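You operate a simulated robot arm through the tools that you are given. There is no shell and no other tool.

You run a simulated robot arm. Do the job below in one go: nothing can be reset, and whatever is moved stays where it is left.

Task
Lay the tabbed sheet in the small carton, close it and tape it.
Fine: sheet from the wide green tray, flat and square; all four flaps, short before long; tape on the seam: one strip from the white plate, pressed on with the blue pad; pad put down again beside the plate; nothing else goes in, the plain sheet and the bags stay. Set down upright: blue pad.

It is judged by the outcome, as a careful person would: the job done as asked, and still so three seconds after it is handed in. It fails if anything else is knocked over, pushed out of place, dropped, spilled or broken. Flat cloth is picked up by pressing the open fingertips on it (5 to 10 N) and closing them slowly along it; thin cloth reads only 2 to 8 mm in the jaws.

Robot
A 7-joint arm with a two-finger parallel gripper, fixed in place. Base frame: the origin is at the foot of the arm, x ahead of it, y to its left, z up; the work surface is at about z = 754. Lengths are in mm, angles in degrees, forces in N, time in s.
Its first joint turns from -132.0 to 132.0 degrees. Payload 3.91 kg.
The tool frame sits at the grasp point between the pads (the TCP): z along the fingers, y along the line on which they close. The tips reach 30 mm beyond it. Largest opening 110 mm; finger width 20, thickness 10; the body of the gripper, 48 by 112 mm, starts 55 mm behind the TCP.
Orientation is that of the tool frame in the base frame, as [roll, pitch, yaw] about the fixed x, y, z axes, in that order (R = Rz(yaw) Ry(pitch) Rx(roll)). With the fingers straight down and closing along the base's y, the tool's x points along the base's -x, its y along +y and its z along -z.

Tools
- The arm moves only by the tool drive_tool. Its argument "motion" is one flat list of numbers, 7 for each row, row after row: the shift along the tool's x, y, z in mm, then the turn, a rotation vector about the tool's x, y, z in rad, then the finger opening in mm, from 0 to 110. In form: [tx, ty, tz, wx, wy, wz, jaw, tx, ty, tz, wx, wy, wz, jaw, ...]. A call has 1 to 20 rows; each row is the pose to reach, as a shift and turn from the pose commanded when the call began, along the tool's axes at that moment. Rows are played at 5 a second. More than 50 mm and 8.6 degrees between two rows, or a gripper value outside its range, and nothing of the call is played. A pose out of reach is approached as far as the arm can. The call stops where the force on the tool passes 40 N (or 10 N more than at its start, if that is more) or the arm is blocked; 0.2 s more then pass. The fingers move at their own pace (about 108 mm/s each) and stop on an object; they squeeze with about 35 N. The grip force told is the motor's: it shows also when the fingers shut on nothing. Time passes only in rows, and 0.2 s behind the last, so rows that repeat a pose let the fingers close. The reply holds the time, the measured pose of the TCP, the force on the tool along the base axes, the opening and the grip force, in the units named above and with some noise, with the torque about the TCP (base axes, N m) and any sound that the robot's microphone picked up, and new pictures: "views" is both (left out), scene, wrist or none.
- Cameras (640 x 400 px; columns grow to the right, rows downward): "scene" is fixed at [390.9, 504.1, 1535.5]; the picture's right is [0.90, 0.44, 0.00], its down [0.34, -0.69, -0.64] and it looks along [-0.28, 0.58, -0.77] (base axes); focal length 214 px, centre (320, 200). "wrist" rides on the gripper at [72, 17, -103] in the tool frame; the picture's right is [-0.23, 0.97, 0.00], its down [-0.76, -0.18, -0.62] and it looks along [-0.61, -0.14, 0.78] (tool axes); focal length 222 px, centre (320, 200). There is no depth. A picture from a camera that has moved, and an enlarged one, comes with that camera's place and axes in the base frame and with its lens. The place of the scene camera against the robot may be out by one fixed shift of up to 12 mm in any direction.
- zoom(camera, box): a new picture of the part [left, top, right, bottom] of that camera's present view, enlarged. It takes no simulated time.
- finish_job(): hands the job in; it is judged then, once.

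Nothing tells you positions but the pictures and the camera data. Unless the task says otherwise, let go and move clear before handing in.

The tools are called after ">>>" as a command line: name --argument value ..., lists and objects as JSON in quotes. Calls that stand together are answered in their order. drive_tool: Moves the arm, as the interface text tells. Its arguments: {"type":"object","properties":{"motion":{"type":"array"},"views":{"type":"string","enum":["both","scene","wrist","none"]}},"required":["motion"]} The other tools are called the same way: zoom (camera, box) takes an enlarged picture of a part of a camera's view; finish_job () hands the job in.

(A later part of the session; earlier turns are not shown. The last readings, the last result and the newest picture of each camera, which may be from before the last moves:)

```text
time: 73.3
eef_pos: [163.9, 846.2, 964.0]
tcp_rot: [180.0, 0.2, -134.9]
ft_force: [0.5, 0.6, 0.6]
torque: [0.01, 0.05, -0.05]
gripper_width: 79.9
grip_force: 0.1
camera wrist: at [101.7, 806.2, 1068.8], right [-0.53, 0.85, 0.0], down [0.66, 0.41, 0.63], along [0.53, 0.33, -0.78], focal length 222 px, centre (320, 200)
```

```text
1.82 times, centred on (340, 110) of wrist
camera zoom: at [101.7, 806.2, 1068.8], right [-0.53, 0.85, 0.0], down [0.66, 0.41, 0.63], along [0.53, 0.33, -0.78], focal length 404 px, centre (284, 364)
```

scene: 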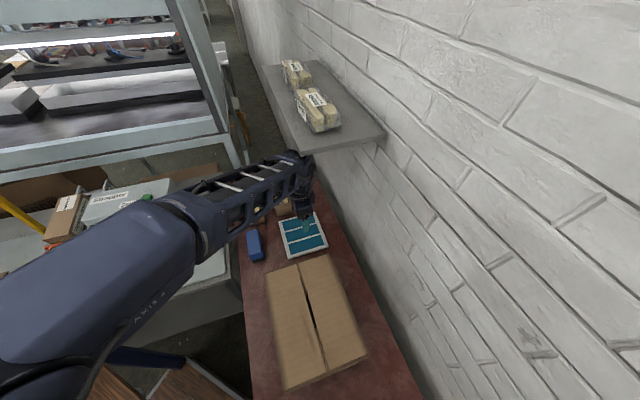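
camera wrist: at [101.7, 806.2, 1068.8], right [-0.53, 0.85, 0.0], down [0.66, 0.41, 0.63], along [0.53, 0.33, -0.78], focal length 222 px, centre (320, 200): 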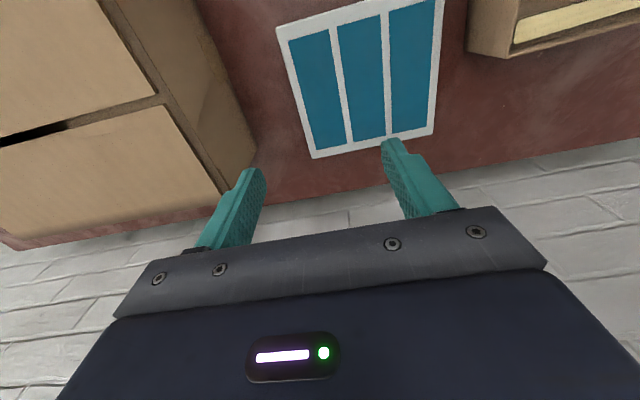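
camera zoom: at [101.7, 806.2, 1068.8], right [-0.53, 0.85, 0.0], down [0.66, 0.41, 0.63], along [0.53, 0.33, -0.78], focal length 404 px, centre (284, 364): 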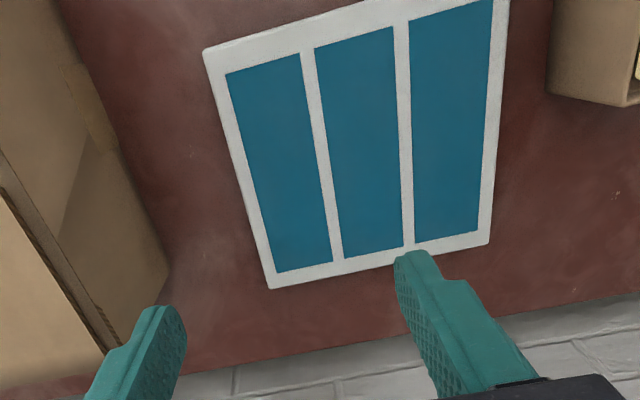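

The nearest strip spans a 650–786, b −506 to −457 (centre 718, −482). I'll come down over its centre with the fingers set about 30 mm apart, across its width.

>>> drive_tool --motion '[-2, -0.5, 40, 0, 0, 0, 60, -4, -0.7, 80, 0, 0, 0, 40, -4, -0.7, 120, 0, 0, 0, 30, -4, -0.7, 144, 0, 0, 0, 28, -4, -0.7, 144, 0, 0, 0, 28]' --views "both"

>>> zoom --camera "wrist" --box '[200, 60, 440, 230]'

```text
time: 74.5
eef_pos: [169.2, 848.0, 815.2]
tcp_rot: [-180.0, 0.2, -134.7]
ft_force: [-0.3, 0.6, 0.4]
torque: [-0.02, 0.01, 0.0]
gripper_width: 28.0
grip_force: 0.1
camera wrist: at [106.0, 807.8, 920.4], right [-0.53, 0.85, 0.0], down [0.66, 0.41, 0.62], along [0.53, 0.33, -0.78], focal length 222 px, centre (320, 200)
```

scene: 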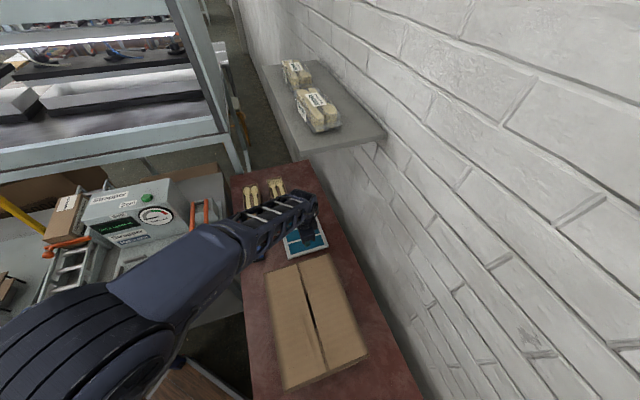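
wrist: 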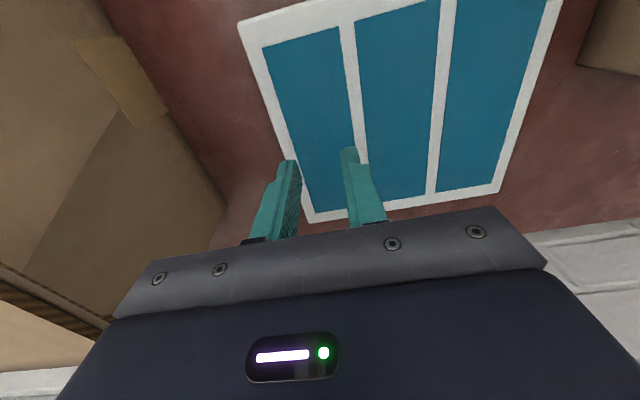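

```text
2.35 times, centred on (320, 145) of wrist
camera zoom: at [106.0, 807.8, 920.4], right [-0.53, 0.85, 0.0], down [0.66, 0.41, 0.62], along [0.53, 0.33, -0.78], focal length 523 px, centre (320, 329)
```

zoom: 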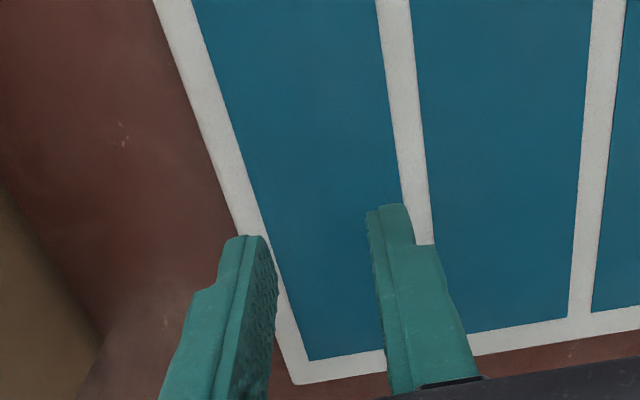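

>>> drive_tool --motion '[0, 1.8, 10, 0, 0, 0, 28, 0, 1.8, 17, 0, 0, 0, 28, 0, 1.8, 20, 0, 0, 0, 28]' --views "none"

>>> drive_tool --motion '[0, 0, 1.5, 0, 0, 0, 28, 0, 0, 3, 0, 0, 0, 28]' --views "none"

```text
time: 75.3
eef_pos: [166.9, 850.5, 797.3]
tcp_rot: [-180.0, 0.1, -134.8]
ft_force: [0.2, 0.5, 0.6]
torque: [-0.03, 0.0, 0.02]
gripper_width: 28.3
grip_force: 0.0
```

```text
time: 75.9
eef_pos: [166.4, 851.8, 793.0]
tcp_rot: [-180.0, 0.1, -134.8]
ft_force: [0.0, -0.3, 0.8]
torque: [-0.02, 0.01, -0.03]
gripper_width: 28.2
grip_force: 0.2
```

>>> drive_tool --motion '[0, 0, 1, 0, 0, 0, 28, 0, 0, 2, 0, 0, 0, 28]' --views "none"

>>> drive_tool --motion '[0, 0, 1, 0, 0, 0, 28, 0, 0, 1.5, 0, 0, 0, 28]' --views "wrist"

```text
time: 76.5
eef_pos: [167.7, 851.4, 792.3]
tcp_rot: [-179.9, 0.2, -134.7]
ft_force: [0.1, -0.5, -1.3]
torque: [-0.03, -0.01, 0.01]
gripper_width: 28.3
grip_force: 0.0
```

```text
time: 77.1
eef_pos: [165.6, 852.8, 790.6]
tcp_rot: [179.9, 0.1, -134.8]
ft_force: [0.4, 0.7, -0.4]
torque: [0.0, -0.03, -0.03]
gripper_width: 28.1
grip_force: 0.1
camera wrist: at [103.5, 812.4, 896.3], right [-0.53, 0.85, 0.0], down [0.66, 0.41, 0.62], along [0.53, 0.33, -0.78], focal length 222 px, centre (320, 200)
```

wrist: 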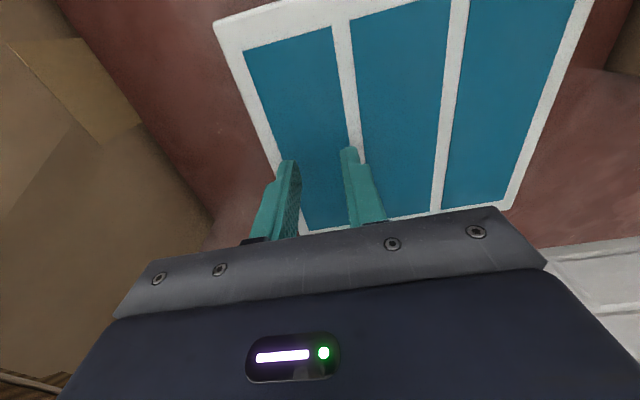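

>>> drive_tool --motion '[0, 0, 1, 0, 0, 0, 28, 0, 0, 2, 0, 0, 0, 28]' --views "none"

>>> drive_tool --motion '[0, 0, 0.7, 0, 0, 0, 28, 0, 0, 1.2, 0, 0, 0, 28]' --views "none"

```text
time: 77.7
eef_pos: [166.5, 851.7, 789.7]
tcp_rot: [180.0, 0.1, -134.8]
ft_force: [-0.3, 0.0, 0.6]
torque: [-0.01, -0.01, 0.02]
gripper_width: 28.2
grip_force: 0.1
```

```text
time: 78.3
eef_pos: [166.8, 852.0, 788.3]
tcp_rot: [179.9, 0.0, -134.8]
ft_force: [0.1, 0.3, -1.0]
torque: [-0.02, -0.02, 0.01]
gripper_width: 27.7
grip_force: 0.1
```

>>> drive_tool --motion '[0, 0, 0.7, 0, 0, 0, 28, 0, 0, 1.2, 0, 0, 0, 28]' --views "none"

>>> drive_tool --motion '[0, 0, 0.6, 0, 0, 0, 28, 0, 0, 1, 0, 0, 0, 28]' --views "none"

```text
time: 78.9
eef_pos: [167.8, 851.7, 787.7]
tcp_rot: [-180.0, 0.1, -134.9]
ft_force: [0.0, -0.8, 0.9]
torque: [0.03, 0.01, -0.02]
gripper_width: 28.0
grip_force: 0.1
```

```text
time: 79.5
eef_pos: [167.0, 850.7, 786.7]
tcp_rot: [-180.0, 0.1, -134.8]
ft_force: [-0.1, -0.1, 0.3]
torque: [0.0, 0.0, 0.02]
gripper_width: 28.2
grip_force: 0.1
```

>>> drive_tool --motion '[0, 0, 0.6, 0, 0, 0, 28, 0, 0, 1, 0, 0, 0, 28]' --views "none"

>>> drive_tool --motion '[0, 0, 0.5, 0, 0, 0, 28, 0, 0, 0.8, 0, 0, 0, 28]' --views "wrist"

```text
time: 80.1
eef_pos: [167.3, 852.5, 786.7]
tcp_rot: [-180.0, 0.2, -134.8]
ft_force: [-0.5, -0.2, 0.2]
torque: [0.01, 0.0, 0.01]
gripper_width: 28.2
grip_force: 0.1
```

```text
time: 80.7
eef_pos: [167.6, 852.8, 783.6]
tcp_rot: [-180.0, 0.1, -134.8]
ft_force: [2.2, -5.3, 6.8]
torque: [-0.17, 0.02, 0.06]
gripper_width: 27.9
grip_force: 0.1
camera wrist: at [103.9, 812.4, 888.7], right [-0.53, 0.85, 0.0], down [0.66, 0.41, 0.62], along [0.53, 0.33, -0.78], focal length 222 px, centre (320, 200)
```

wrist: 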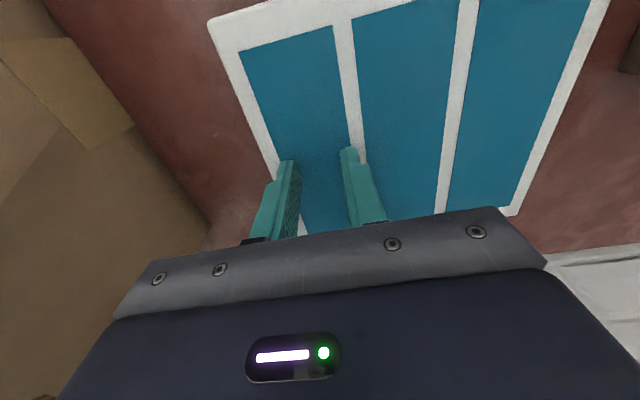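

Contact at about 7 N. Now I'll close the fingertips slowly along the strip.

>>> drive_tool --motion '[0, 0, 0, 0, 0, 0, 26, 0, 0, 0, 0, 0, 0, 24, 0, 0, 0, 0, 0, 0, 22, 0, 0, 0, 0, 0, 0, 20, 0, 0, 0, 0, 0, 0, 18, 0, 0, 0, 0, 0, 0, 16, 0, 0, 0, 0, 0, 0, 14]' --views "wrist"

>>> zoom --camera "wrist" --box '[200, 60, 440, 230]'

```text
time: 82.3
eef_pos: [166.4, 850.8, 784.4]
tcp_rot: [180.0, 0.1, -134.7]
ft_force: [1.9, -0.6, 12.5]
torque: [-0.14, -0.07, -0.01]
gripper_width: 17.1
grip_force: 3.2
camera wrist: at [103.7, 812.5, 888.7], right [-0.53, 0.85, 0.0], down [0.66, 0.41, 0.62], along [0.53, 0.33, -0.78], focal length 222 px, centre (320, 200)
```

wrist: 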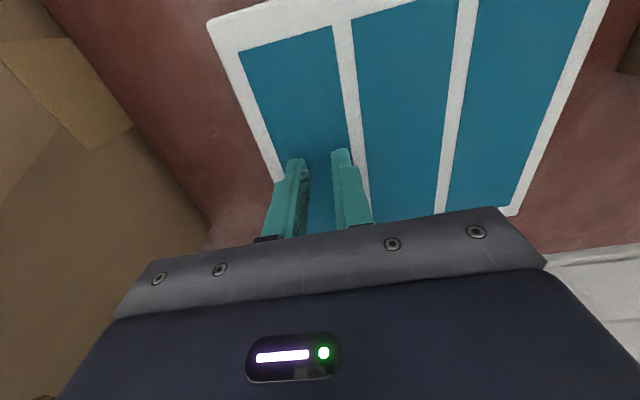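

```text
2.35 times, centred on (320, 145) of wrist
camera zoom: at [103.7, 812.5, 888.7], right [-0.53, 0.85, 0.0], down [0.66, 0.41, 0.62], along [0.53, 0.33, -0.78], focal length 523 px, centre (320, 329)
```

zoom: 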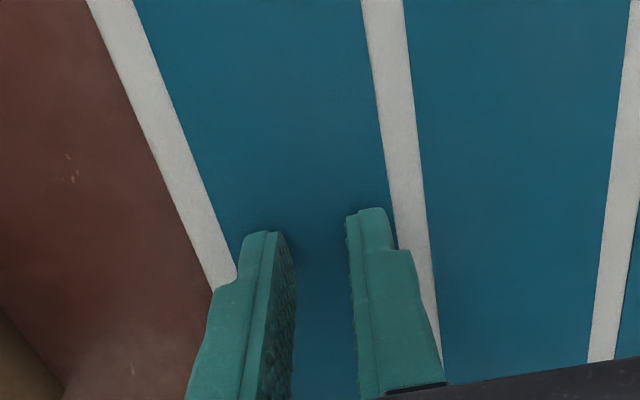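

>>> drive_tool --motion '[0, 0, -0.3, 0, 0, 0, 14, 0, 0, -0.3, 0, 0, 0, 12, 0, 0, -0.3, 0, 0, 0, 10, 0, 0, -0.3, 0, 0, 0, 8, 0, 0, -0.3, 0, 0, 0, 6, 0, 0, -0.3, 0, 0, 0, 4, 0, 0, -0.3, 0, 0, 0, 2, 0, 0, -0.3, 0, 0, 0, 0, 0, 0, -0.3, 0, 0, 0, 0]' --views "wrist"

>>> zoom --camera "wrist" --box '[200, 60, 440, 230]'

```text
time: 84.3
eef_pos: [166.8, 853.2, 784.0]
tcp_rot: [-180.0, 0.1, -134.7]
ft_force: [-0.5, -0.5, 10.8]
torque: [-0.12, 0.08, 0.01]
gripper_width: 0.0
grip_force: 34.8
camera wrist: at [103.8, 812.3, 888.7], right [-0.53, 0.85, 0.0], down [0.66, 0.41, 0.62], along [0.53, 0.33, -0.78], focal length 222 px, centre (320, 200)
```

wrist: 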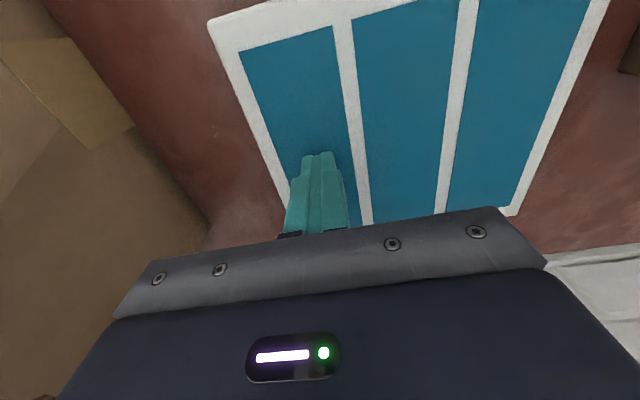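

```text
2.35 times, centred on (320, 145) of wrist
camera zoom: at [103.8, 812.3, 888.7], right [-0.53, 0.85, 0.0], down [0.66, 0.41, 0.62], along [0.53, 0.33, -0.78], focal length 523 px, centre (320, 329)
```

zoom: 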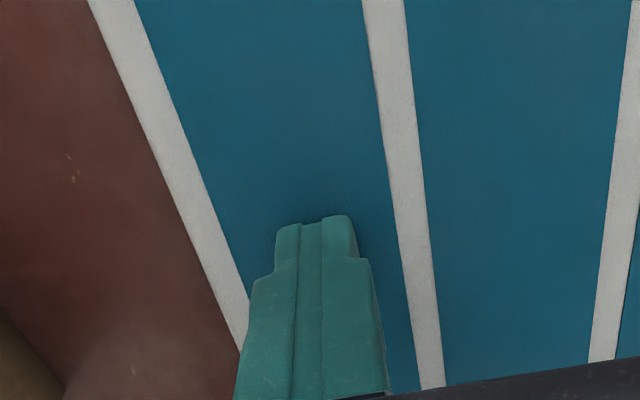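

The jaws shut on nothing, so the strip is stiff rather than cloth-like. I'll rise a little and look closely at its edge to see how it can be held.

>>> drive_tool --motion '[0, 0, -10, 0, 0, 0, 0, 0, 0, -30, 0, 0, 0, 30, 0, 0, -30, 0, 0, 0, 56]' --views "wrist"

>>> zoom --camera "wrist" --box '[220, 10, 300, 60]'

>>> zoom --camera "wrist" --box '[280, 130, 400, 220]'

```text
time: 85.1
eef_pos: [165.8, 852.3, 813.4]
tcp_rot: [-180.0, 0.0, -134.8]
ft_force: [-0.5, 0.6, 0.1]
torque: [-0.04, 0.04, -0.01]
gripper_width: 55.9
grip_force: 0.0
camera wrist: at [103.4, 812.0, 918.2], right [-0.53, 0.85, 0.0], down [0.66, 0.41, 0.62], along [0.53, 0.33, -0.78], focal length 222 px, centre (320, 200)
```

wrist: 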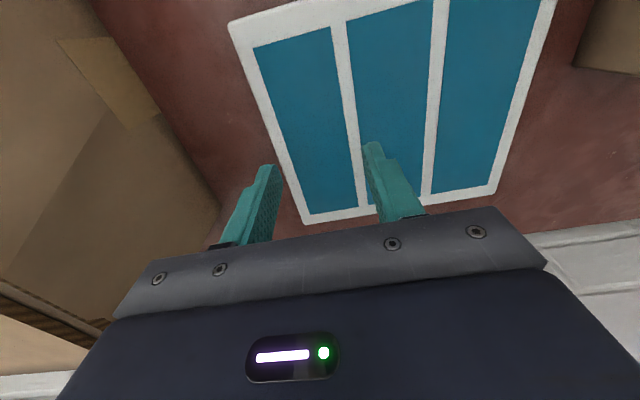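

```text
8.00 times, centred on (260, 35) of wrist
camera zoom: at [103.4, 812.0, 918.2], right [-0.53, 0.85, 0.0], down [0.66, 0.41, 0.62], along [0.53, 0.33, -0.78], focal length 1777 px, centre (800, 1520)
```

zoom: 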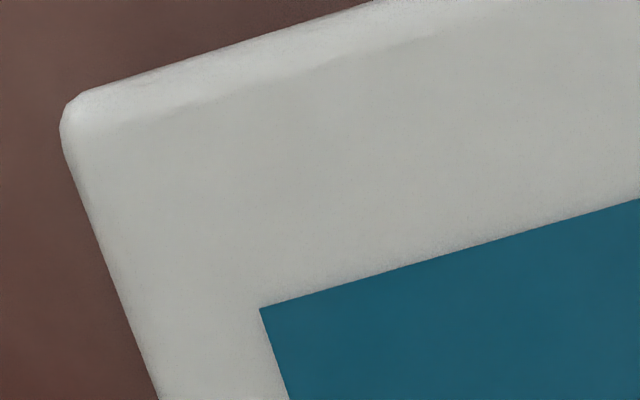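

```text
4.44 times, centred on (340, 175) of wrist
camera zoom: at [103.4, 812.0, 918.2], right [-0.53, 0.85, 0.0], down [0.66, 0.41, 0.62], along [0.53, 0.33, -0.78], focal length 987 px, centre (231, 311)
```

zoom: 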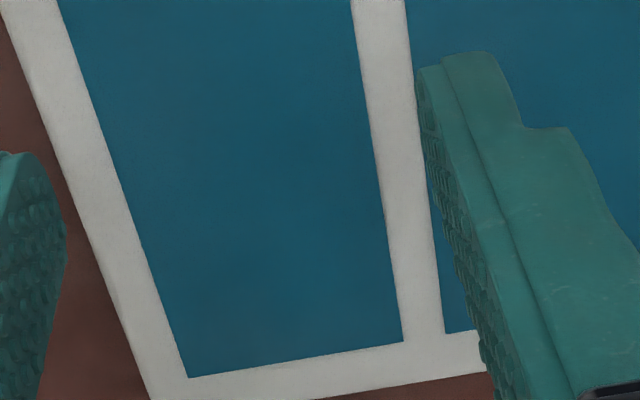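

The strips are very thin. The camera shows my centre is 2.3 mm off across the strip. I'll try straddling the strip edge-to-edge with a 52 mm opening, tips touching the plate lightly, then closing slowly.

>>> drive_tool --motion '[0, -2.3, 8, 0, 0, 0, 52, 0, -2.3, 18, 0, 0, 0, 52, 0, -2.3, 25, 0, 0, 0, 52, 0, -2.3, 27, 0, 0, 0, 52]' --views "wrist"

>>> zoom --camera "wrist" --box '[220, 90, 420, 230]'

```text
time: 86.1
eef_pos: [168.0, 850.1, 786.8]
tcp_rot: [-180.0, 0.1, -134.8]
ft_force: [0.1, 1.2, 0.3]
torque: [0.0, 0.0, -0.06]
gripper_width: 51.8
grip_force: 0.1
camera wrist: at [104.8, 810.4, 891.5], right [-0.53, 0.85, 0.0], down [0.66, 0.41, 0.62], along [0.53, 0.33, -0.78], focal length 222 px, centre (320, 200)
```

wrist: 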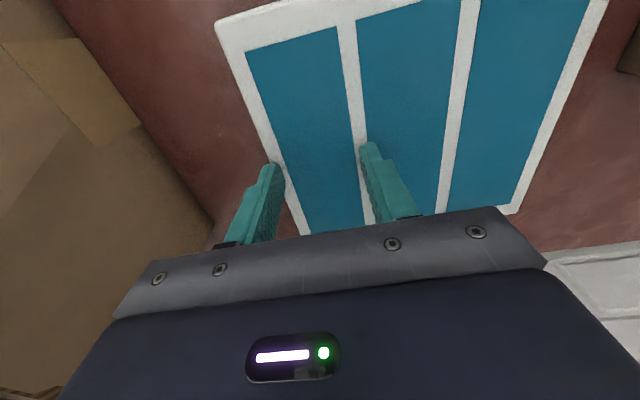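

```text
2.86 times, centred on (320, 160) of wrist
camera zoom: at [104.8, 810.4, 891.5], right [-0.53, 0.85, 0.0], down [0.66, 0.41, 0.62], along [0.53, 0.33, -0.78], focal length 635 px, centre (320, 314)
```

zoom: 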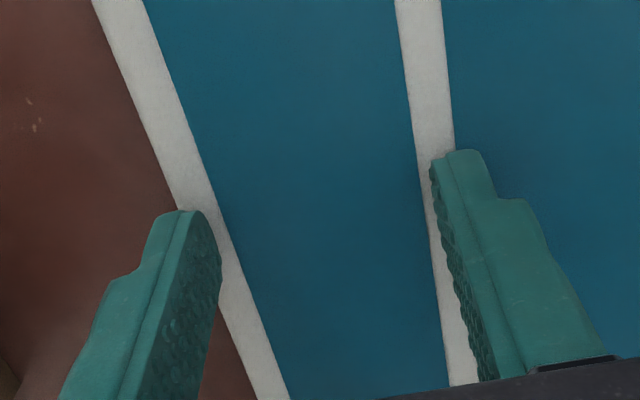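

>>> drive_tool --motion '[0, -1, 1, 0, 0, 0, 52, 0, -1, 1.8, 0, 0, 0, 52]' --views "none"

>>> drive_tool --motion '[0, 0, 0.5, 0, 0, 0, 52, 0, 0, 0.9, 0, 0, 0, 52]' --views "none"

```text
time: 86.7
eef_pos: [170.0, 849.3, 786.6]
tcp_rot: [-180.0, 0.1, -134.8]
ft_force: [0.3, 0.8, -0.7]
torque: [-0.03, -0.01, -0.05]
gripper_width: 52.1
grip_force: 0.1
```

```text
time: 87.3
eef_pos: [167.9, 850.5, 784.0]
tcp_rot: [-180.0, 0.1, -134.8]
ft_force: [-0.4, -0.8, 0.8]
torque: [-0.03, 0.0, 0.03]
gripper_width: 51.5
grip_force: 0.1
```

>>> drive_tool --motion '[0, 0, 0.4, 0, 0, 0, 52, 0, 0, 0.7, 0, 0, 0, 52]' --views "none"

>>> drive_tool --motion '[0, 0, 0.3, 0, 0, 0, 52, 0, 0, 0.6, 0, 0, 0, 52]' --views "wrist"

```text
time: 87.9
eef_pos: [170.0, 849.9, 784.8]
tcp_rot: [-179.9, 0.1, -134.9]
ft_force: [-3.1, -2.8, 7.3]
torque: [-0.28, -0.03, -0.12]
gripper_width: 51.7
grip_force: 0.1
```

```text
time: 88.5
eef_pos: [169.0, 849.6, 784.3]
tcp_rot: [-180.0, 0.0, -134.8]
ft_force: [-7.4, -6.8, 15.4]
torque: [-0.64, -0.01, -0.23]
gripper_width: 51.4
grip_force: 0.1
camera wrist: at [106.3, 809.7, 888.7], right [-0.53, 0.85, 0.0], down [0.66, 0.41, 0.62], along [0.53, 0.33, -0.78], focal length 222 px, centre (320, 200)
```

wrist: 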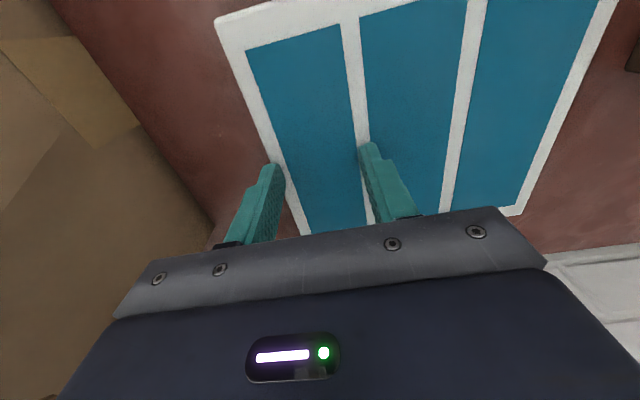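

>>> drive_tool --motion '[0, 0, -0.6, 0, 0, 0, 52, 0, 0, -0.6, 0, 0, 0, 51, 0, 0, -0.6, 0, 0, 0, 50, 0, 0, -0.6, 0, 0, 0, 49, 0, 0, -0.6, 0, 0, 0, 48, 0, 0, -0.6, 0, 0, 0, 47, 0, 0, -0.6, 0, 0, 0, 46]' --views "wrist"

>>> zoom --camera "wrist" --box '[220, 90, 420, 230]'

```text
time: 90.1
eef_pos: [170.9, 849.9, 783.7]
tcp_rot: [-180.0, 0.1, -134.9]
ft_force: [0.0, -1.2, 8.8]
torque: [0.0, 0.1, 0.07]
gripper_width: 48.4
grip_force: 2.8
camera wrist: at [107.7, 809.7, 888.7], right [-0.53, 0.85, 0.0], down [0.66, 0.41, 0.63], along [0.53, 0.33, -0.78], focal length 222 px, centre (320, 200)
```

wrist: 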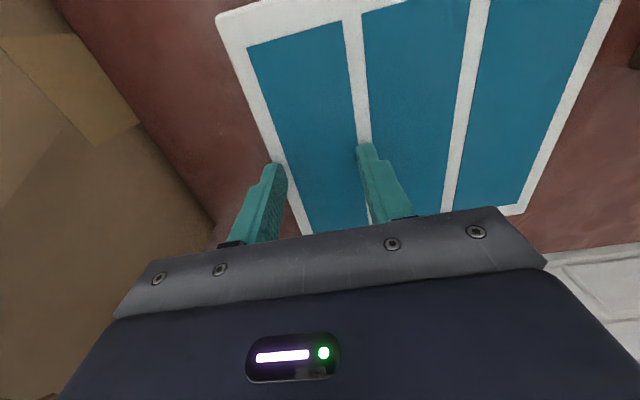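

```text
2.86 times, centred on (320, 160) of wrist
camera zoom: at [107.7, 809.7, 888.7], right [-0.53, 0.85, 0.0], down [0.66, 0.41, 0.63], along [0.53, 0.33, -0.78], focal length 635 px, centre (320, 314)
```

zoom: 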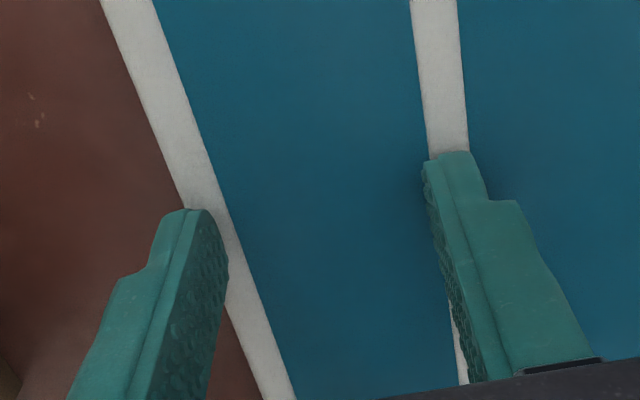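

>>> drive_tool --motion '[0, 0, 0, 0, 0, 0, 45, 0, 0, 0, 0, 0, 0, 44, 0, 0, 0, 0, 0, 0, 42, 0, 0, 0, 0, 0, 0, 40]' --views "wrist"

>>> zoom --camera "wrist" --box '[220, 90, 420, 230]'

```text
time: 91.1
eef_pos: [170.7, 849.8, 784.5]
tcp_rot: [180.0, 0.1, -134.7]
ft_force: [1.5, -2.1, 8.7]
torque: [-0.14, -0.04, 0.05]
gripper_width: 41.4
grip_force: 1.3
camera wrist: at [107.2, 809.5, 888.7], right [-0.53, 0.85, 0.0], down [0.66, 0.41, 0.62], along [0.53, 0.33, -0.78], focal length 222 px, centre (320, 200)
```

wrist: 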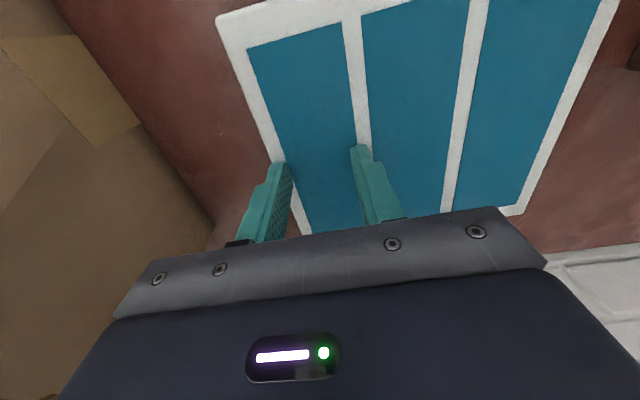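

```text
2.86 times, centred on (320, 160) of wrist
camera zoom: at [107.2, 809.5, 888.7], right [-0.53, 0.85, 0.0], down [0.66, 0.41, 0.62], along [0.53, 0.33, -0.78], focal length 635 px, centre (320, 314)
```

zoom: 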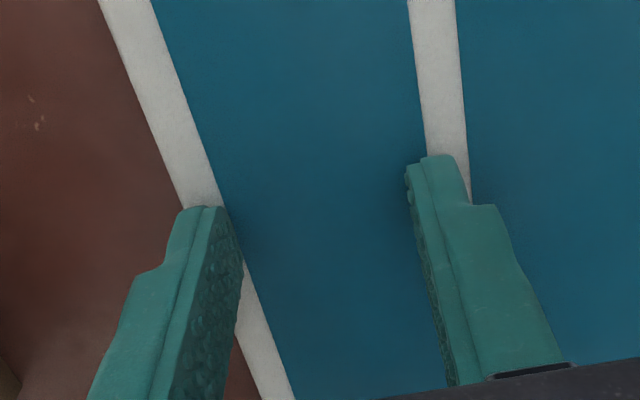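

The fingers ride over the strips: the gap between neighbouring strips is narrower than a fingertip. The strip may need the press-and-close technique along its length, where it buckles more easily. I'll lift, turn the tool 90° and try that, slowly.

>>> drive_tool --motion '[0, 0, -15, 0, 0, 0, 45, 0, 0, -45, 0, 0, 0, 50, 0, 0, -70, 0, 0, 0.14, 50, 0, 0, -70, 0, 0, 0.28, 50, 0, 0, -70, 0, 0, 0.42, 50, 0, 0, -70, 0, 0, 0.56, 50, 0, 0, -70, 0, 0, 0.7, 50, 0, 0, -70, 0, 0, 0.84, 50, 0, 0, -70, 0, 0, 0.98, 50, 0, 0, -70, 0, 0, 1.12, 50, 0, 0, -70, 0, 0, 1.26, 50, 0, 0, -70, 0, 0, 1.4, 50, 0, 0, -70, 0, 0, 1.5, 50, 0, 0, -70, 0, 0, 1.574, 50]' --views "both"

>>> zoom --camera "wrist" --box '[180, 0, 500, 220]'

```text
time: 94.1
eef_pos: [168.3, 850.1, 854.0]
tcp_rot: [179.9, 0.0, 134.9]
ft_force: [0.2, 0.2, 0.2]
torque: [-0.01, -0.02, 0.02]
gripper_width: 50.0
grip_force: 0.0
camera wrist: at [130.3, 912.9, 958.8], right [0.85, 0.53, 0.0], down [0.41, -0.67, 0.62], along [0.33, -0.53, -0.78], focal length 222 px, centre (320, 200)
```

scene: 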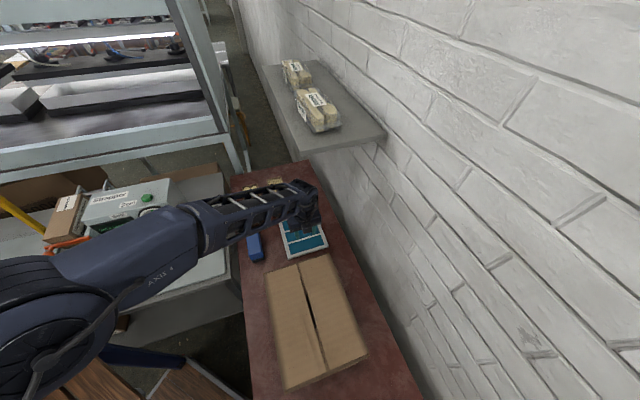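
wrist: 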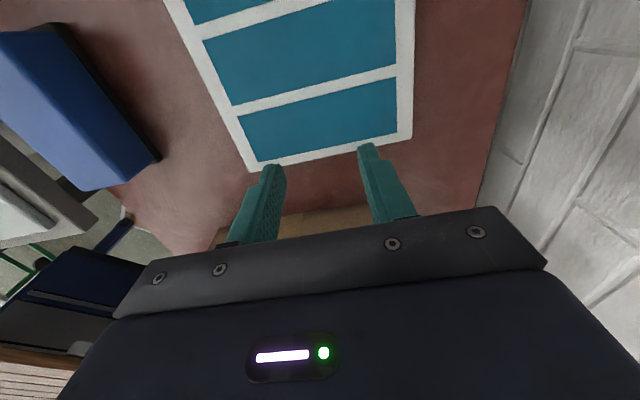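

```text
1.82 times, centred on (340, 110) of wrist
camera zoom: at [130.3, 912.9, 958.8], right [0.85, 0.53, 0.0], down [0.41, -0.67, 0.62], along [0.33, -0.53, -0.78], focal length 404 px, centre (284, 364)
```

zoom: 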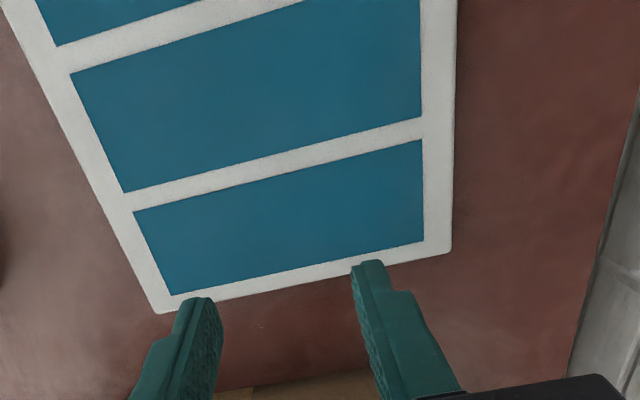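

The tool is aligned along the strip's length and centred on it. I'll lower to light contact with the tips 50 mm apart.

>>> drive_tool --motion '[0, -2, 25, 0, 0, 0, 50, 0, -2, 48, 0, 0, 0, 50, 0, -2, 62, 0, 0, 0, 50, 0, -2, 67, 0, 0, 0, 50]' --views "none"

>>> drive_tool --motion '[0, 0, 0.6, 0, 0, 0, 50, 0, 0, 1.2, 0, 0, 0, 50]' --views "none"

>>> drive_tool --motion '[0, 0, 0.4, 0, 0, 0, 50, 0, 0, 0.8, 0, 0, 0, 50]' --views "none"

```text
time: 95.1
eef_pos: [168.4, 849.2, 786.4]
tcp_rot: [180.0, 0.0, 135.0]
ft_force: [-0.1, -0.5, 0.3]
torque: [-0.01, 0.02, 0.01]
gripper_width: 50.0
grip_force: 0.1
```

```text
time: 95.7
eef_pos: [169.4, 848.5, 783.7]
tcp_rot: [179.9, -0.1, 135.0]
ft_force: [0.3, 0.2, 0.7]
torque: [-0.01, 0.0, -0.01]
gripper_width: 50.2
grip_force: 0.1
```

```text
time: 96.3
eef_pos: [166.7, 849.8, 784.0]
tcp_rot: [179.9, 0.0, 135.0]
ft_force: [0.0, 0.1, -0.1]
torque: [0.0, 0.0, 0.02]
gripper_width: 50.3
grip_force: 0.0
```

>>> drive_tool --motion '[0, 0, 0.4, 0, 0, 0, 50, 0, 0, 0.8, 0, 0, 0, 50]' --views "none"

>>> drive_tool --motion '[0, 0, 0.2, 0, 0, 0, 50, 0, 0, 0.4, 0, 0, 0, 50]' --views "none"

```text
time: 96.9
eef_pos: [167.8, 848.3, 782.6]
tcp_rot: [179.9, -0.1, 135.1]
ft_force: [-0.4, 0.4, 1.1]
torque: [0.02, 0.04, -0.01]
gripper_width: 50.2
grip_force: 0.1
```

```text
time: 97.5
eef_pos: [169.0, 848.2, 783.4]
tcp_rot: [179.9, -0.1, 135.0]
ft_force: [3.3, -6.7, 9.3]
torque: [-0.37, 0.09, 0.24]
gripper_width: 51.0
grip_force: 1.2
```

>>> drive_tool --motion '[0, 0, -0.1, 0, 0, 0, 49, 0, 0, -0.1, 0, 0, 0, 48, 0, 0, -0.1, 0, 0, 0, 47, 0, 0, -0.1, 0, 0, 0, 46, 0, 0, -0.1, 0, 0, 0, 45, 0, 0, -0.1, 0, 0, 0, 44, 0, 0, -0.1, 0, 0, 0, 43, 0, 0, -0.1, 0, 0, 0, 42, 0, 0, -0.1, 0, 0, 0, 41, 0, 0, -0.1, 0, 0, 0, 40]' --views "wrist"

>>> zoom --camera "wrist" --box '[200, 40, 440, 220]'

```text
time: 99.7
eef_pos: [167.4, 848.2, 785.1]
tcp_rot: [179.8, 0.1, 134.9]
ft_force: [-3.5, -2.1, 9.9]
torque: [-0.25, 0.29, -0.06]
gripper_width: 41.9
grip_force: 1.8
camera wrist: at [128.7, 911.1, 889.0], right [0.85, 0.53, 0.0], down [0.41, -0.67, 0.62], along [0.33, -0.53, -0.78], focal length 222 px, centre (320, 200)
```

wrist: 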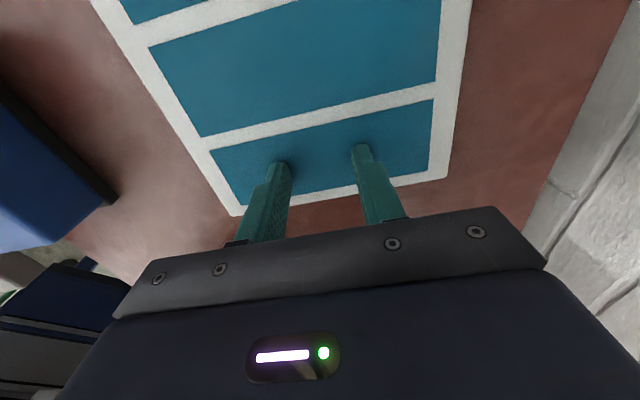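

```text
2.22 times, centred on (320, 130) of wrist
camera zoom: at [128.7, 911.1, 889.0], right [0.85, 0.53, 0.0], down [0.41, -0.67, 0.62], along [0.33, -0.53, -0.78], focal length 494 px, centre (320, 356)
```

zoom: 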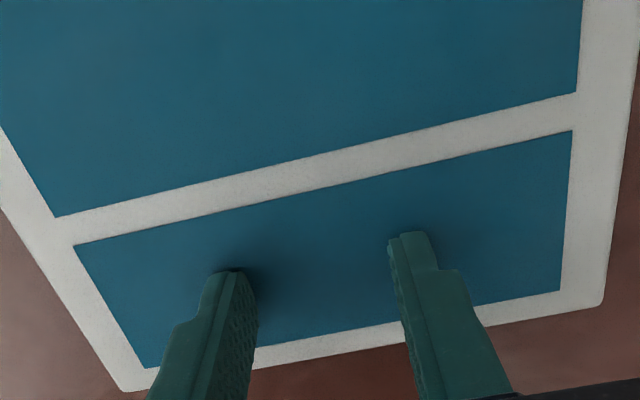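

>>> drive_tool --motion '[0, 0, 0, 0, 0, 0, 39, 0, 0, 0, 0, 0, 0, 38, 0, 0, 0, 0, 0, 0, 37, 0, 0, 0, 0, 0, 0, 36, 0, 0, 0, 0, 0, 0, 35, 0, 0, 0, 0, 0, 0, 34, 0, 0, 0, 0, 0, 0, 33, 0, 0, 0, 0, 0, 0, 32, 0, 0, 0, 0, 0, 0, 31, 0, 0, 0, 0, 0, 0, 30, 0, 0, 0, 0, 0, 0, 29, 0, 0, 0, 0, 0, 0, 28, 0, 0, 0, 0, 0, 0, 27, 0, 0, 0, 0, 0, 0, 26, 0, 0, 0, 0, 0, 0, 25, 0, 0, 0, 0, 0, 0, 24, 0, 0, 0, 0, 0, 0, 23, 0, 0, 0, 0, 0, 0, 22, 0, 0, 0, 0, 0, 0, 21, 0, 0, 0, 0, 0, 0, 20]' --views "wrist"

>>> zoom --camera "wrist" --box '[200, 40, 440, 220]'

```text
time: 103.9
eef_pos: [168.5, 847.9, 784.1]
tcp_rot: [179.9, 0.0, 135.0]
ft_force: [-5.9, -7.2, 11.6]
torque: [-0.39, 0.3, -0.01]
gripper_width: 25.1
grip_force: 4.4
camera wrist: at [128.5, 911.0, 888.9], right [0.85, 0.53, 0.0], down [0.41, -0.67, 0.62], along [0.33, -0.53, -0.78], focal length 222 px, centre (320, 200)
```

wrist: 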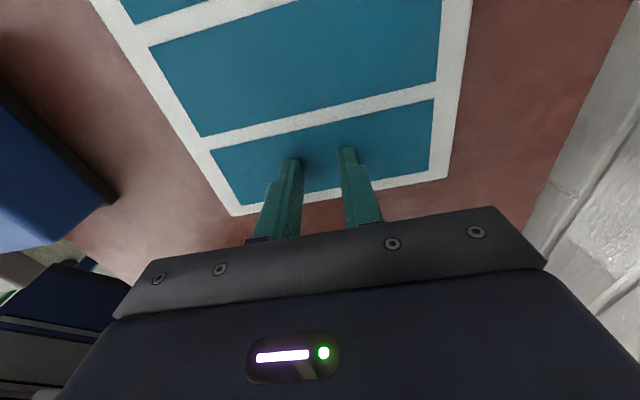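

```text
2.22 times, centred on (320, 130) of wrist
camera zoom: at [128.5, 911.0, 888.9], right [0.85, 0.53, 0.0], down [0.41, -0.67, 0.62], along [0.33, -0.53, -0.78], focal length 494 px, centre (320, 356)
```

zoom: 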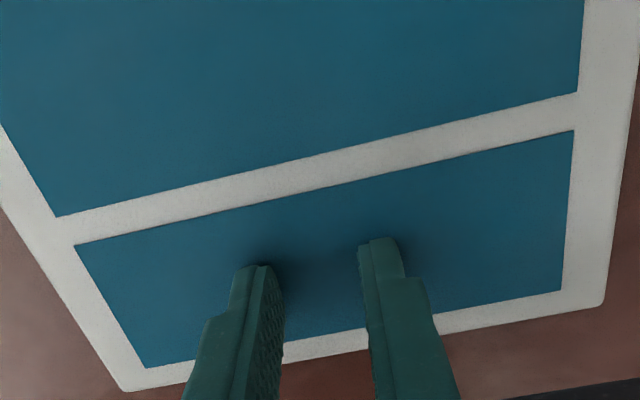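

No buckling with this span. The technique may need the fingers wide open, so I'll lift slightly, open to about 96 mm along the strip's 140 mm length, press lightly and close slowly again.

>>> drive_tool --motion '[0, 0, -8, 0, 0, 0, 40, 0, 0, -8, 0, 0, 0, 75, 0, 0, -8, 0, 0, 0, 96, 0, 0, -8, 0, 0, 0, 96, 0, 0, -3, 0, 0, 0, 96]' --views "wrist"

>>> zoom --camera "wrist" --box '[180, 40, 460, 240]'

```text
time: 105.1
eef_pos: [166.6, 848.2, 786.7]
tcp_rot: [179.9, 0.0, 134.9]
ft_force: [0.3, 0.3, 1.2]
torque: [-0.02, -0.01, -0.01]
gripper_width: 95.8
grip_force: 0.0
camera wrist: at [128.3, 911.2, 891.0], right [0.85, 0.53, 0.0], down [0.41, -0.67, 0.62], along [0.33, -0.53, -0.78], focal length 222 px, centre (320, 200)
```

wrist: 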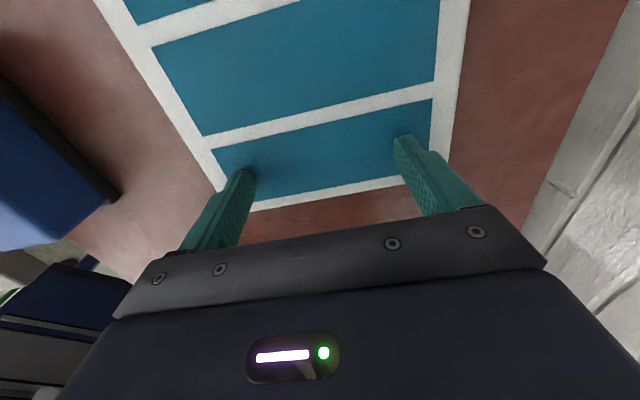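

```text
2.00 times, centred on (320, 140) of wrist
camera zoom: at [128.3, 911.2, 891.0], right [0.85, 0.53, 0.0], down [0.41, -0.67, 0.62], along [0.33, -0.53, -0.78], focal length 444 px, centre (320, 320)
```

zoom: 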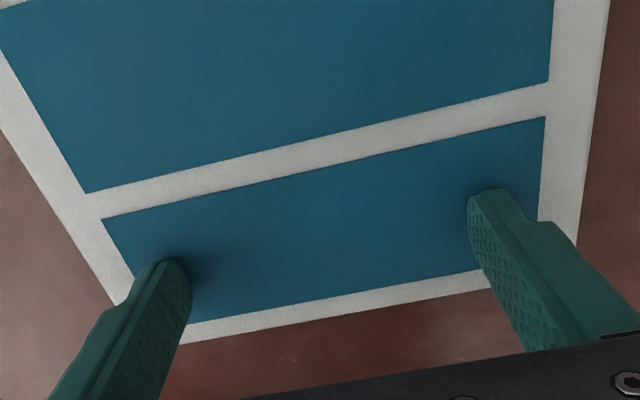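

>>> drive_tool --motion '[0, 0, 1, 0, 0, 0, 96, 0, 0, 2, 0, 0, 0, 96]' --views "none"

>>> drive_tool --motion '[0, 0, 0.3, 0, 0, 0, 96, 0, 0, 0.6, 0, 0, 0, 96]' --views "none"

```text
time: 105.7
eef_pos: [167.6, 849.2, 784.9]
tcp_rot: [179.9, 0.0, 135.0]
ft_force: [0.4, 0.7, -0.3]
torque: [-0.02, 0.0, -0.01]
gripper_width: 96.2
grip_force: 0.1
```

```text
time: 106.3
eef_pos: [167.6, 847.0, 784.2]
tcp_rot: [179.8, 0.0, 135.0]
ft_force: [0.0, 0.5, 0.2]
torque: [0.01, -0.02, -0.01]
gripper_width: 95.8
grip_force: 0.1
```

>>> drive_tool --motion '[0, 0, 0.3, 0, 0, 0, 96, 0, 0, 0.6, 0, 0, 0, 96]' --views "none"

>>> drive_tool --motion '[0, 0, 0.2, 0, 0, 0, 96, 0, 0, 0.4, 0, 0, 0, 96]' --views "none"

```text
time: 106.9
eef_pos: [168.1, 848.0, 784.4]
tcp_rot: [179.9, 0.0, 135.0]
ft_force: [0.6, -1.3, 3.1]
torque: [-0.21, 0.11, 0.1]
gripper_width: 96.2
grip_force: 0.7
```

```text
time: 107.5
eef_pos: [167.4, 848.0, 784.6]
tcp_rot: [179.9, 0.0, 135.1]
ft_force: [3.1, -4.6, 11.8]
torque: [-0.57, 0.34, 0.34]
gripper_width: 96.2
grip_force: 0.5
```

>>> drive_tool --motion '[0, 0, -0.2, 0, 0, 0, 95, 0, 0, -0.2, 0, 0, 0, 94, 0, 0, -0.2, 0, 0, 0, 93, 0, 0, -0.2, 0, 0, 0, 92, 0, 0, -0.2, 0, 0, 0, 91, 0, 0, -0.2, 0, 0, 0, 90, 0, 0, -0.2, 0, 0, 0, 88, 0, 0, -0.2, 0, 0, 0, 86, 0, 0, -0.2, 0, 0, 0, 84, 0, 0, -0.2, 0, 0, 0, 82, 0, 0, -0.2, 0, 0, 0, 80, 0, 0, -0.2, 0, 0, 0, 78, 0, 0, -0.2, 0, 0, 0, 76, 0, 0, -0.2, 0, 0, 0, 74]' --views "wrist"

>>> zoom --camera "wrist" --box '[180, 40, 460, 240]'

```text
time: 110.5
eef_pos: [168.0, 847.8, 784.6]
tcp_rot: [179.9, 0.0, 135.1]
ft_force: [-0.7, 0.6, 0.8]
torque: [0.01, 0.0, 0.01]
gripper_width: 74.1
grip_force: 0.0
camera wrist: at [128.4, 911.2, 889.2], right [0.85, 0.53, 0.0], down [0.41, -0.67, 0.62], along [0.33, -0.53, -0.78], focal length 222 px, centre (320, 200)
```

wrist: 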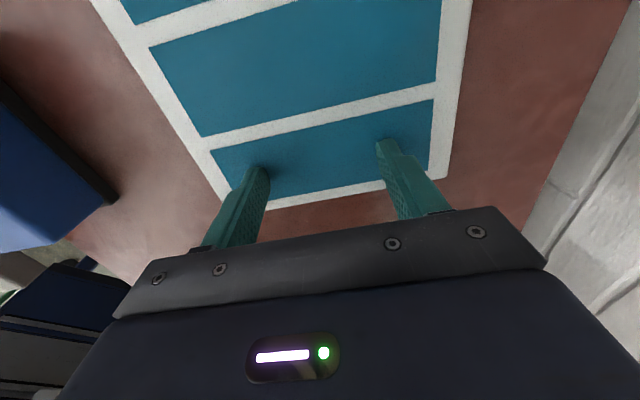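

```text
2.00 times, centred on (320, 140) of wrist
camera zoom: at [128.4, 911.2, 889.2], right [0.85, 0.53, 0.0], down [0.41, -0.67, 0.62], along [0.33, -0.53, -0.78], focal length 444 px, centre (320, 320)
```

zoom: 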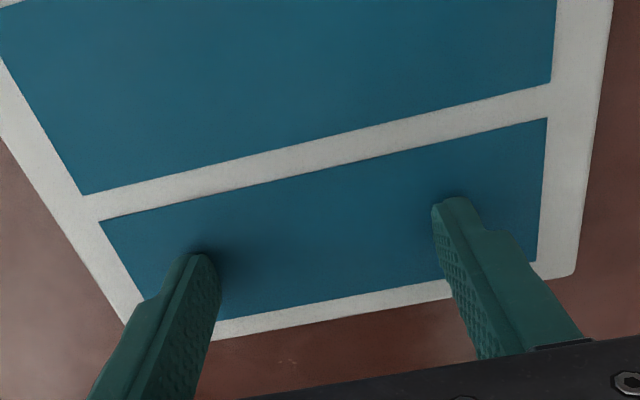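

Contact was lost during that closing. I'll press back to about 7–9 N and continue.

>>> drive_tool --motion '[0, 0, 0.3, 0, 0, 0, 74, 0, 0, 0.4, 0, 0, 0, 74]' --views "none"

>>> drive_tool --motion '[0, 0, 0, 0, 0, 0, 73, 0, 0, 0, 0, 0, 0, 72, 0, 0, 0, 0, 0, 0, 71, 0, 0, 0, 0, 0, 0, 70, 0, 0, 0, 0, 0, 0, 69, 0, 0, 0, 0, 0, 0, 68]' --views "none"

```text
time: 111.1
eef_pos: [166.9, 847.7, 784.7]
tcp_rot: [179.9, 0.0, 134.9]
ft_force: [0.4, -0.7, 8.7]
torque: [-0.3, 0.2, 0.0]
gripper_width: 73.6
grip_force: 0.0
```

```text
time: 112.5
eef_pos: [167.3, 847.4, 783.8]
tcp_rot: [179.8, 0.0, 135.1]
ft_force: [-4.3, -8.7, 19.0]
torque: [-0.82, 0.66, 0.12]
gripper_width: 72.6
grip_force: 4.2
```

>>> drive_tool --motion '[0, 0, -0.3, 0, 0, 0, 66, 0, 0, -0.4, 0, 0, 0, 64, 0, 0, -0.4, 0, 0, 0, 62, 0, 0, -0.4, 0, 0, 0, 60, 0, 0, -0.4, 0, 0, 0, 58]' --views "wrist"

>>> zoom --camera "wrist" --box '[180, 40, 460, 240]'

```text
time: 113.7
eef_pos: [166.9, 846.7, 784.2]
tcp_rot: [179.8, 0.0, 134.9]
ft_force: [-3.6, -2.3, 13.7]
torque: [-0.44, 0.46, -0.11]
gripper_width: 60.2
grip_force: 1.8
camera wrist: at [128.6, 910.1, 889.0], right [0.85, 0.53, 0.0], down [0.41, -0.67, 0.62], along [0.33, -0.53, -0.78], focal length 222 px, centre (320, 200)
```

wrist: 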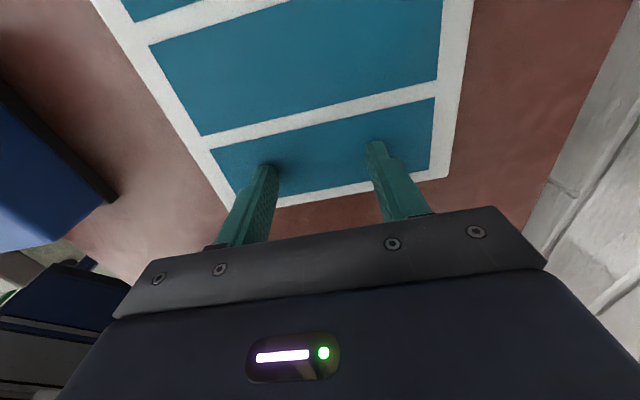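

```text
2.00 times, centred on (320, 140) of wrist
camera zoom: at [128.6, 910.1, 889.0], right [0.85, 0.53, 0.0], down [0.41, -0.67, 0.62], along [0.33, -0.53, -0.78], focal length 444 px, centre (320, 320)
```

zoom: 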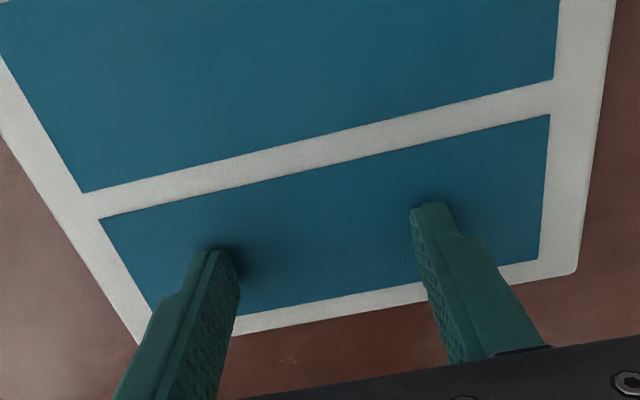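

The strip doesn't deform at all, so it is either rigid or held to the plate. As a gentle test I'll press with closed tips and drag about 6 mm towards the plate's free edge (+b), to see whether the strip slides.

>>> drive_tool --motion '[0, 0, -6, 0, 0, 0, 40, 0, 0, -6, 0, 0, 0, 15, 0, 0, -6, 0, 0, 0, 0, 0, 0, -3, 0, 0, 0, 0, 0, 0, -0.5, 0, 0, 0, 0]' --views "none"

>>> drive_tool --motion '[0, 0, 0.4, 0, 0, 0, 0, 0, 0, 0.8, 0, 0, 0, 0]' --views "wrist"

>>> zoom --camera "wrist" --box '[180, 40, 460, 240]'

```text
time: 114.9
eef_pos: [169.4, 848.3, 784.0]
tcp_rot: [179.9, 0.1, 135.0]
ft_force: [0.0, 0.1, -0.7]
torque: [0.0, 0.0, 0.01]
gripper_width: 0.0
grip_force: 35.2
```

```text
time: 115.5
eef_pos: [168.3, 848.8, 784.8]
tcp_rot: [179.9, 0.0, 135.1]
ft_force: [1.0, -0.5, 4.9]
torque: [-0.04, -0.04, 0.05]
gripper_width: 0.0
grip_force: 34.6
camera wrist: at [129.0, 911.6, 888.9], right [0.85, 0.53, 0.0], down [0.41, -0.67, 0.62], along [0.33, -0.53, -0.78], focal length 222 px, centre (320, 200)
```

wrist: 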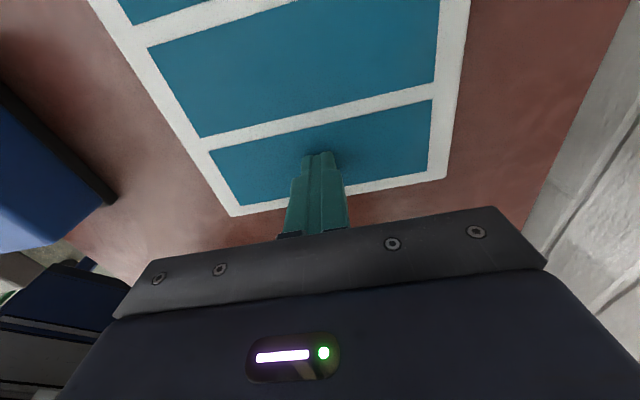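

```text
2.00 times, centred on (320, 140) of wrist
camera zoom: at [129.0, 911.6, 888.9], right [0.85, 0.53, 0.0], down [0.41, -0.67, 0.62], along [0.33, -0.53, -0.78], focal length 444 px, centre (320, 320)
```

zoom: 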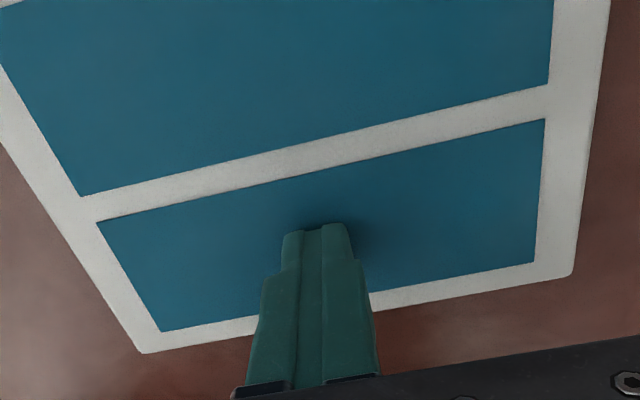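

>>> drive_tool --motion '[0, 0, 0.3, 0, 0, 0, 0, -1.5, 0, 0.3, 0, 0, 0, 0, -3, 0, 0.3, 0, 0, 0, 0, -4.5, 0, 0.3, 0, 0, 0, 0, -6, 0, 0.3, 0, 0, 0, 0]' --views "wrist"

>>> zoom --camera "wrist" --box '[180, 40, 460, 240]'

```text
time: 116.7
eef_pos: [170.2, 845.7, 784.2]
tcp_rot: [179.9, -0.1, 135.0]
ft_force: [-16.8, 12.5, 20.4]
torque: [0.15, 0.42, -0.1]
gripper_width: 0.0
grip_force: 35.0
camera wrist: at [131.2, 908.1, 889.1], right [0.85, 0.53, 0.0], down [0.41, -0.67, 0.62], along [0.33, -0.53, -0.78], focal length 222 px, centre (320, 200)
```

wrist: 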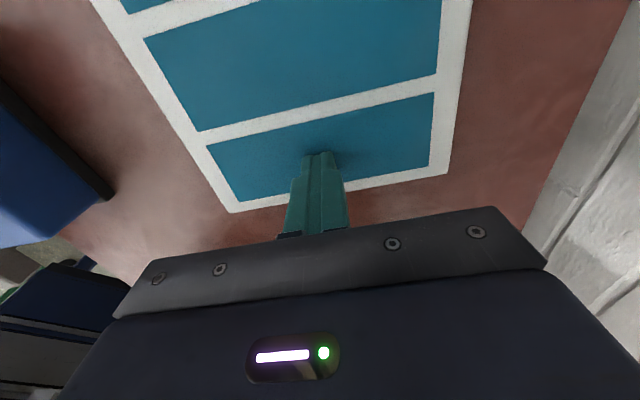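

```text
2.00 times, centred on (320, 140) of wrist
camera zoom: at [131.2, 908.1, 889.1], right [0.85, 0.53, 0.0], down [0.41, -0.67, 0.62], along [0.33, -0.53, -0.78], focal length 444 px, centre (320, 320)
```

zoom: 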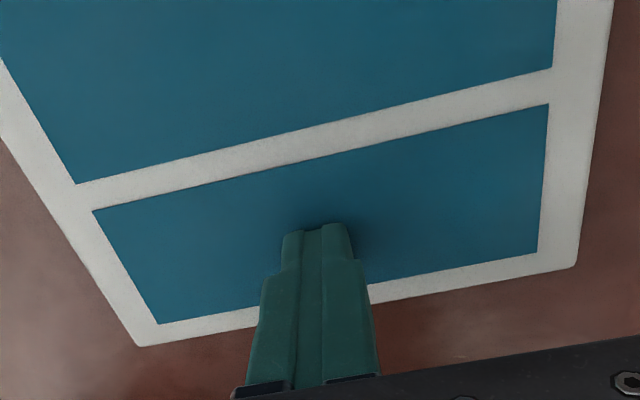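

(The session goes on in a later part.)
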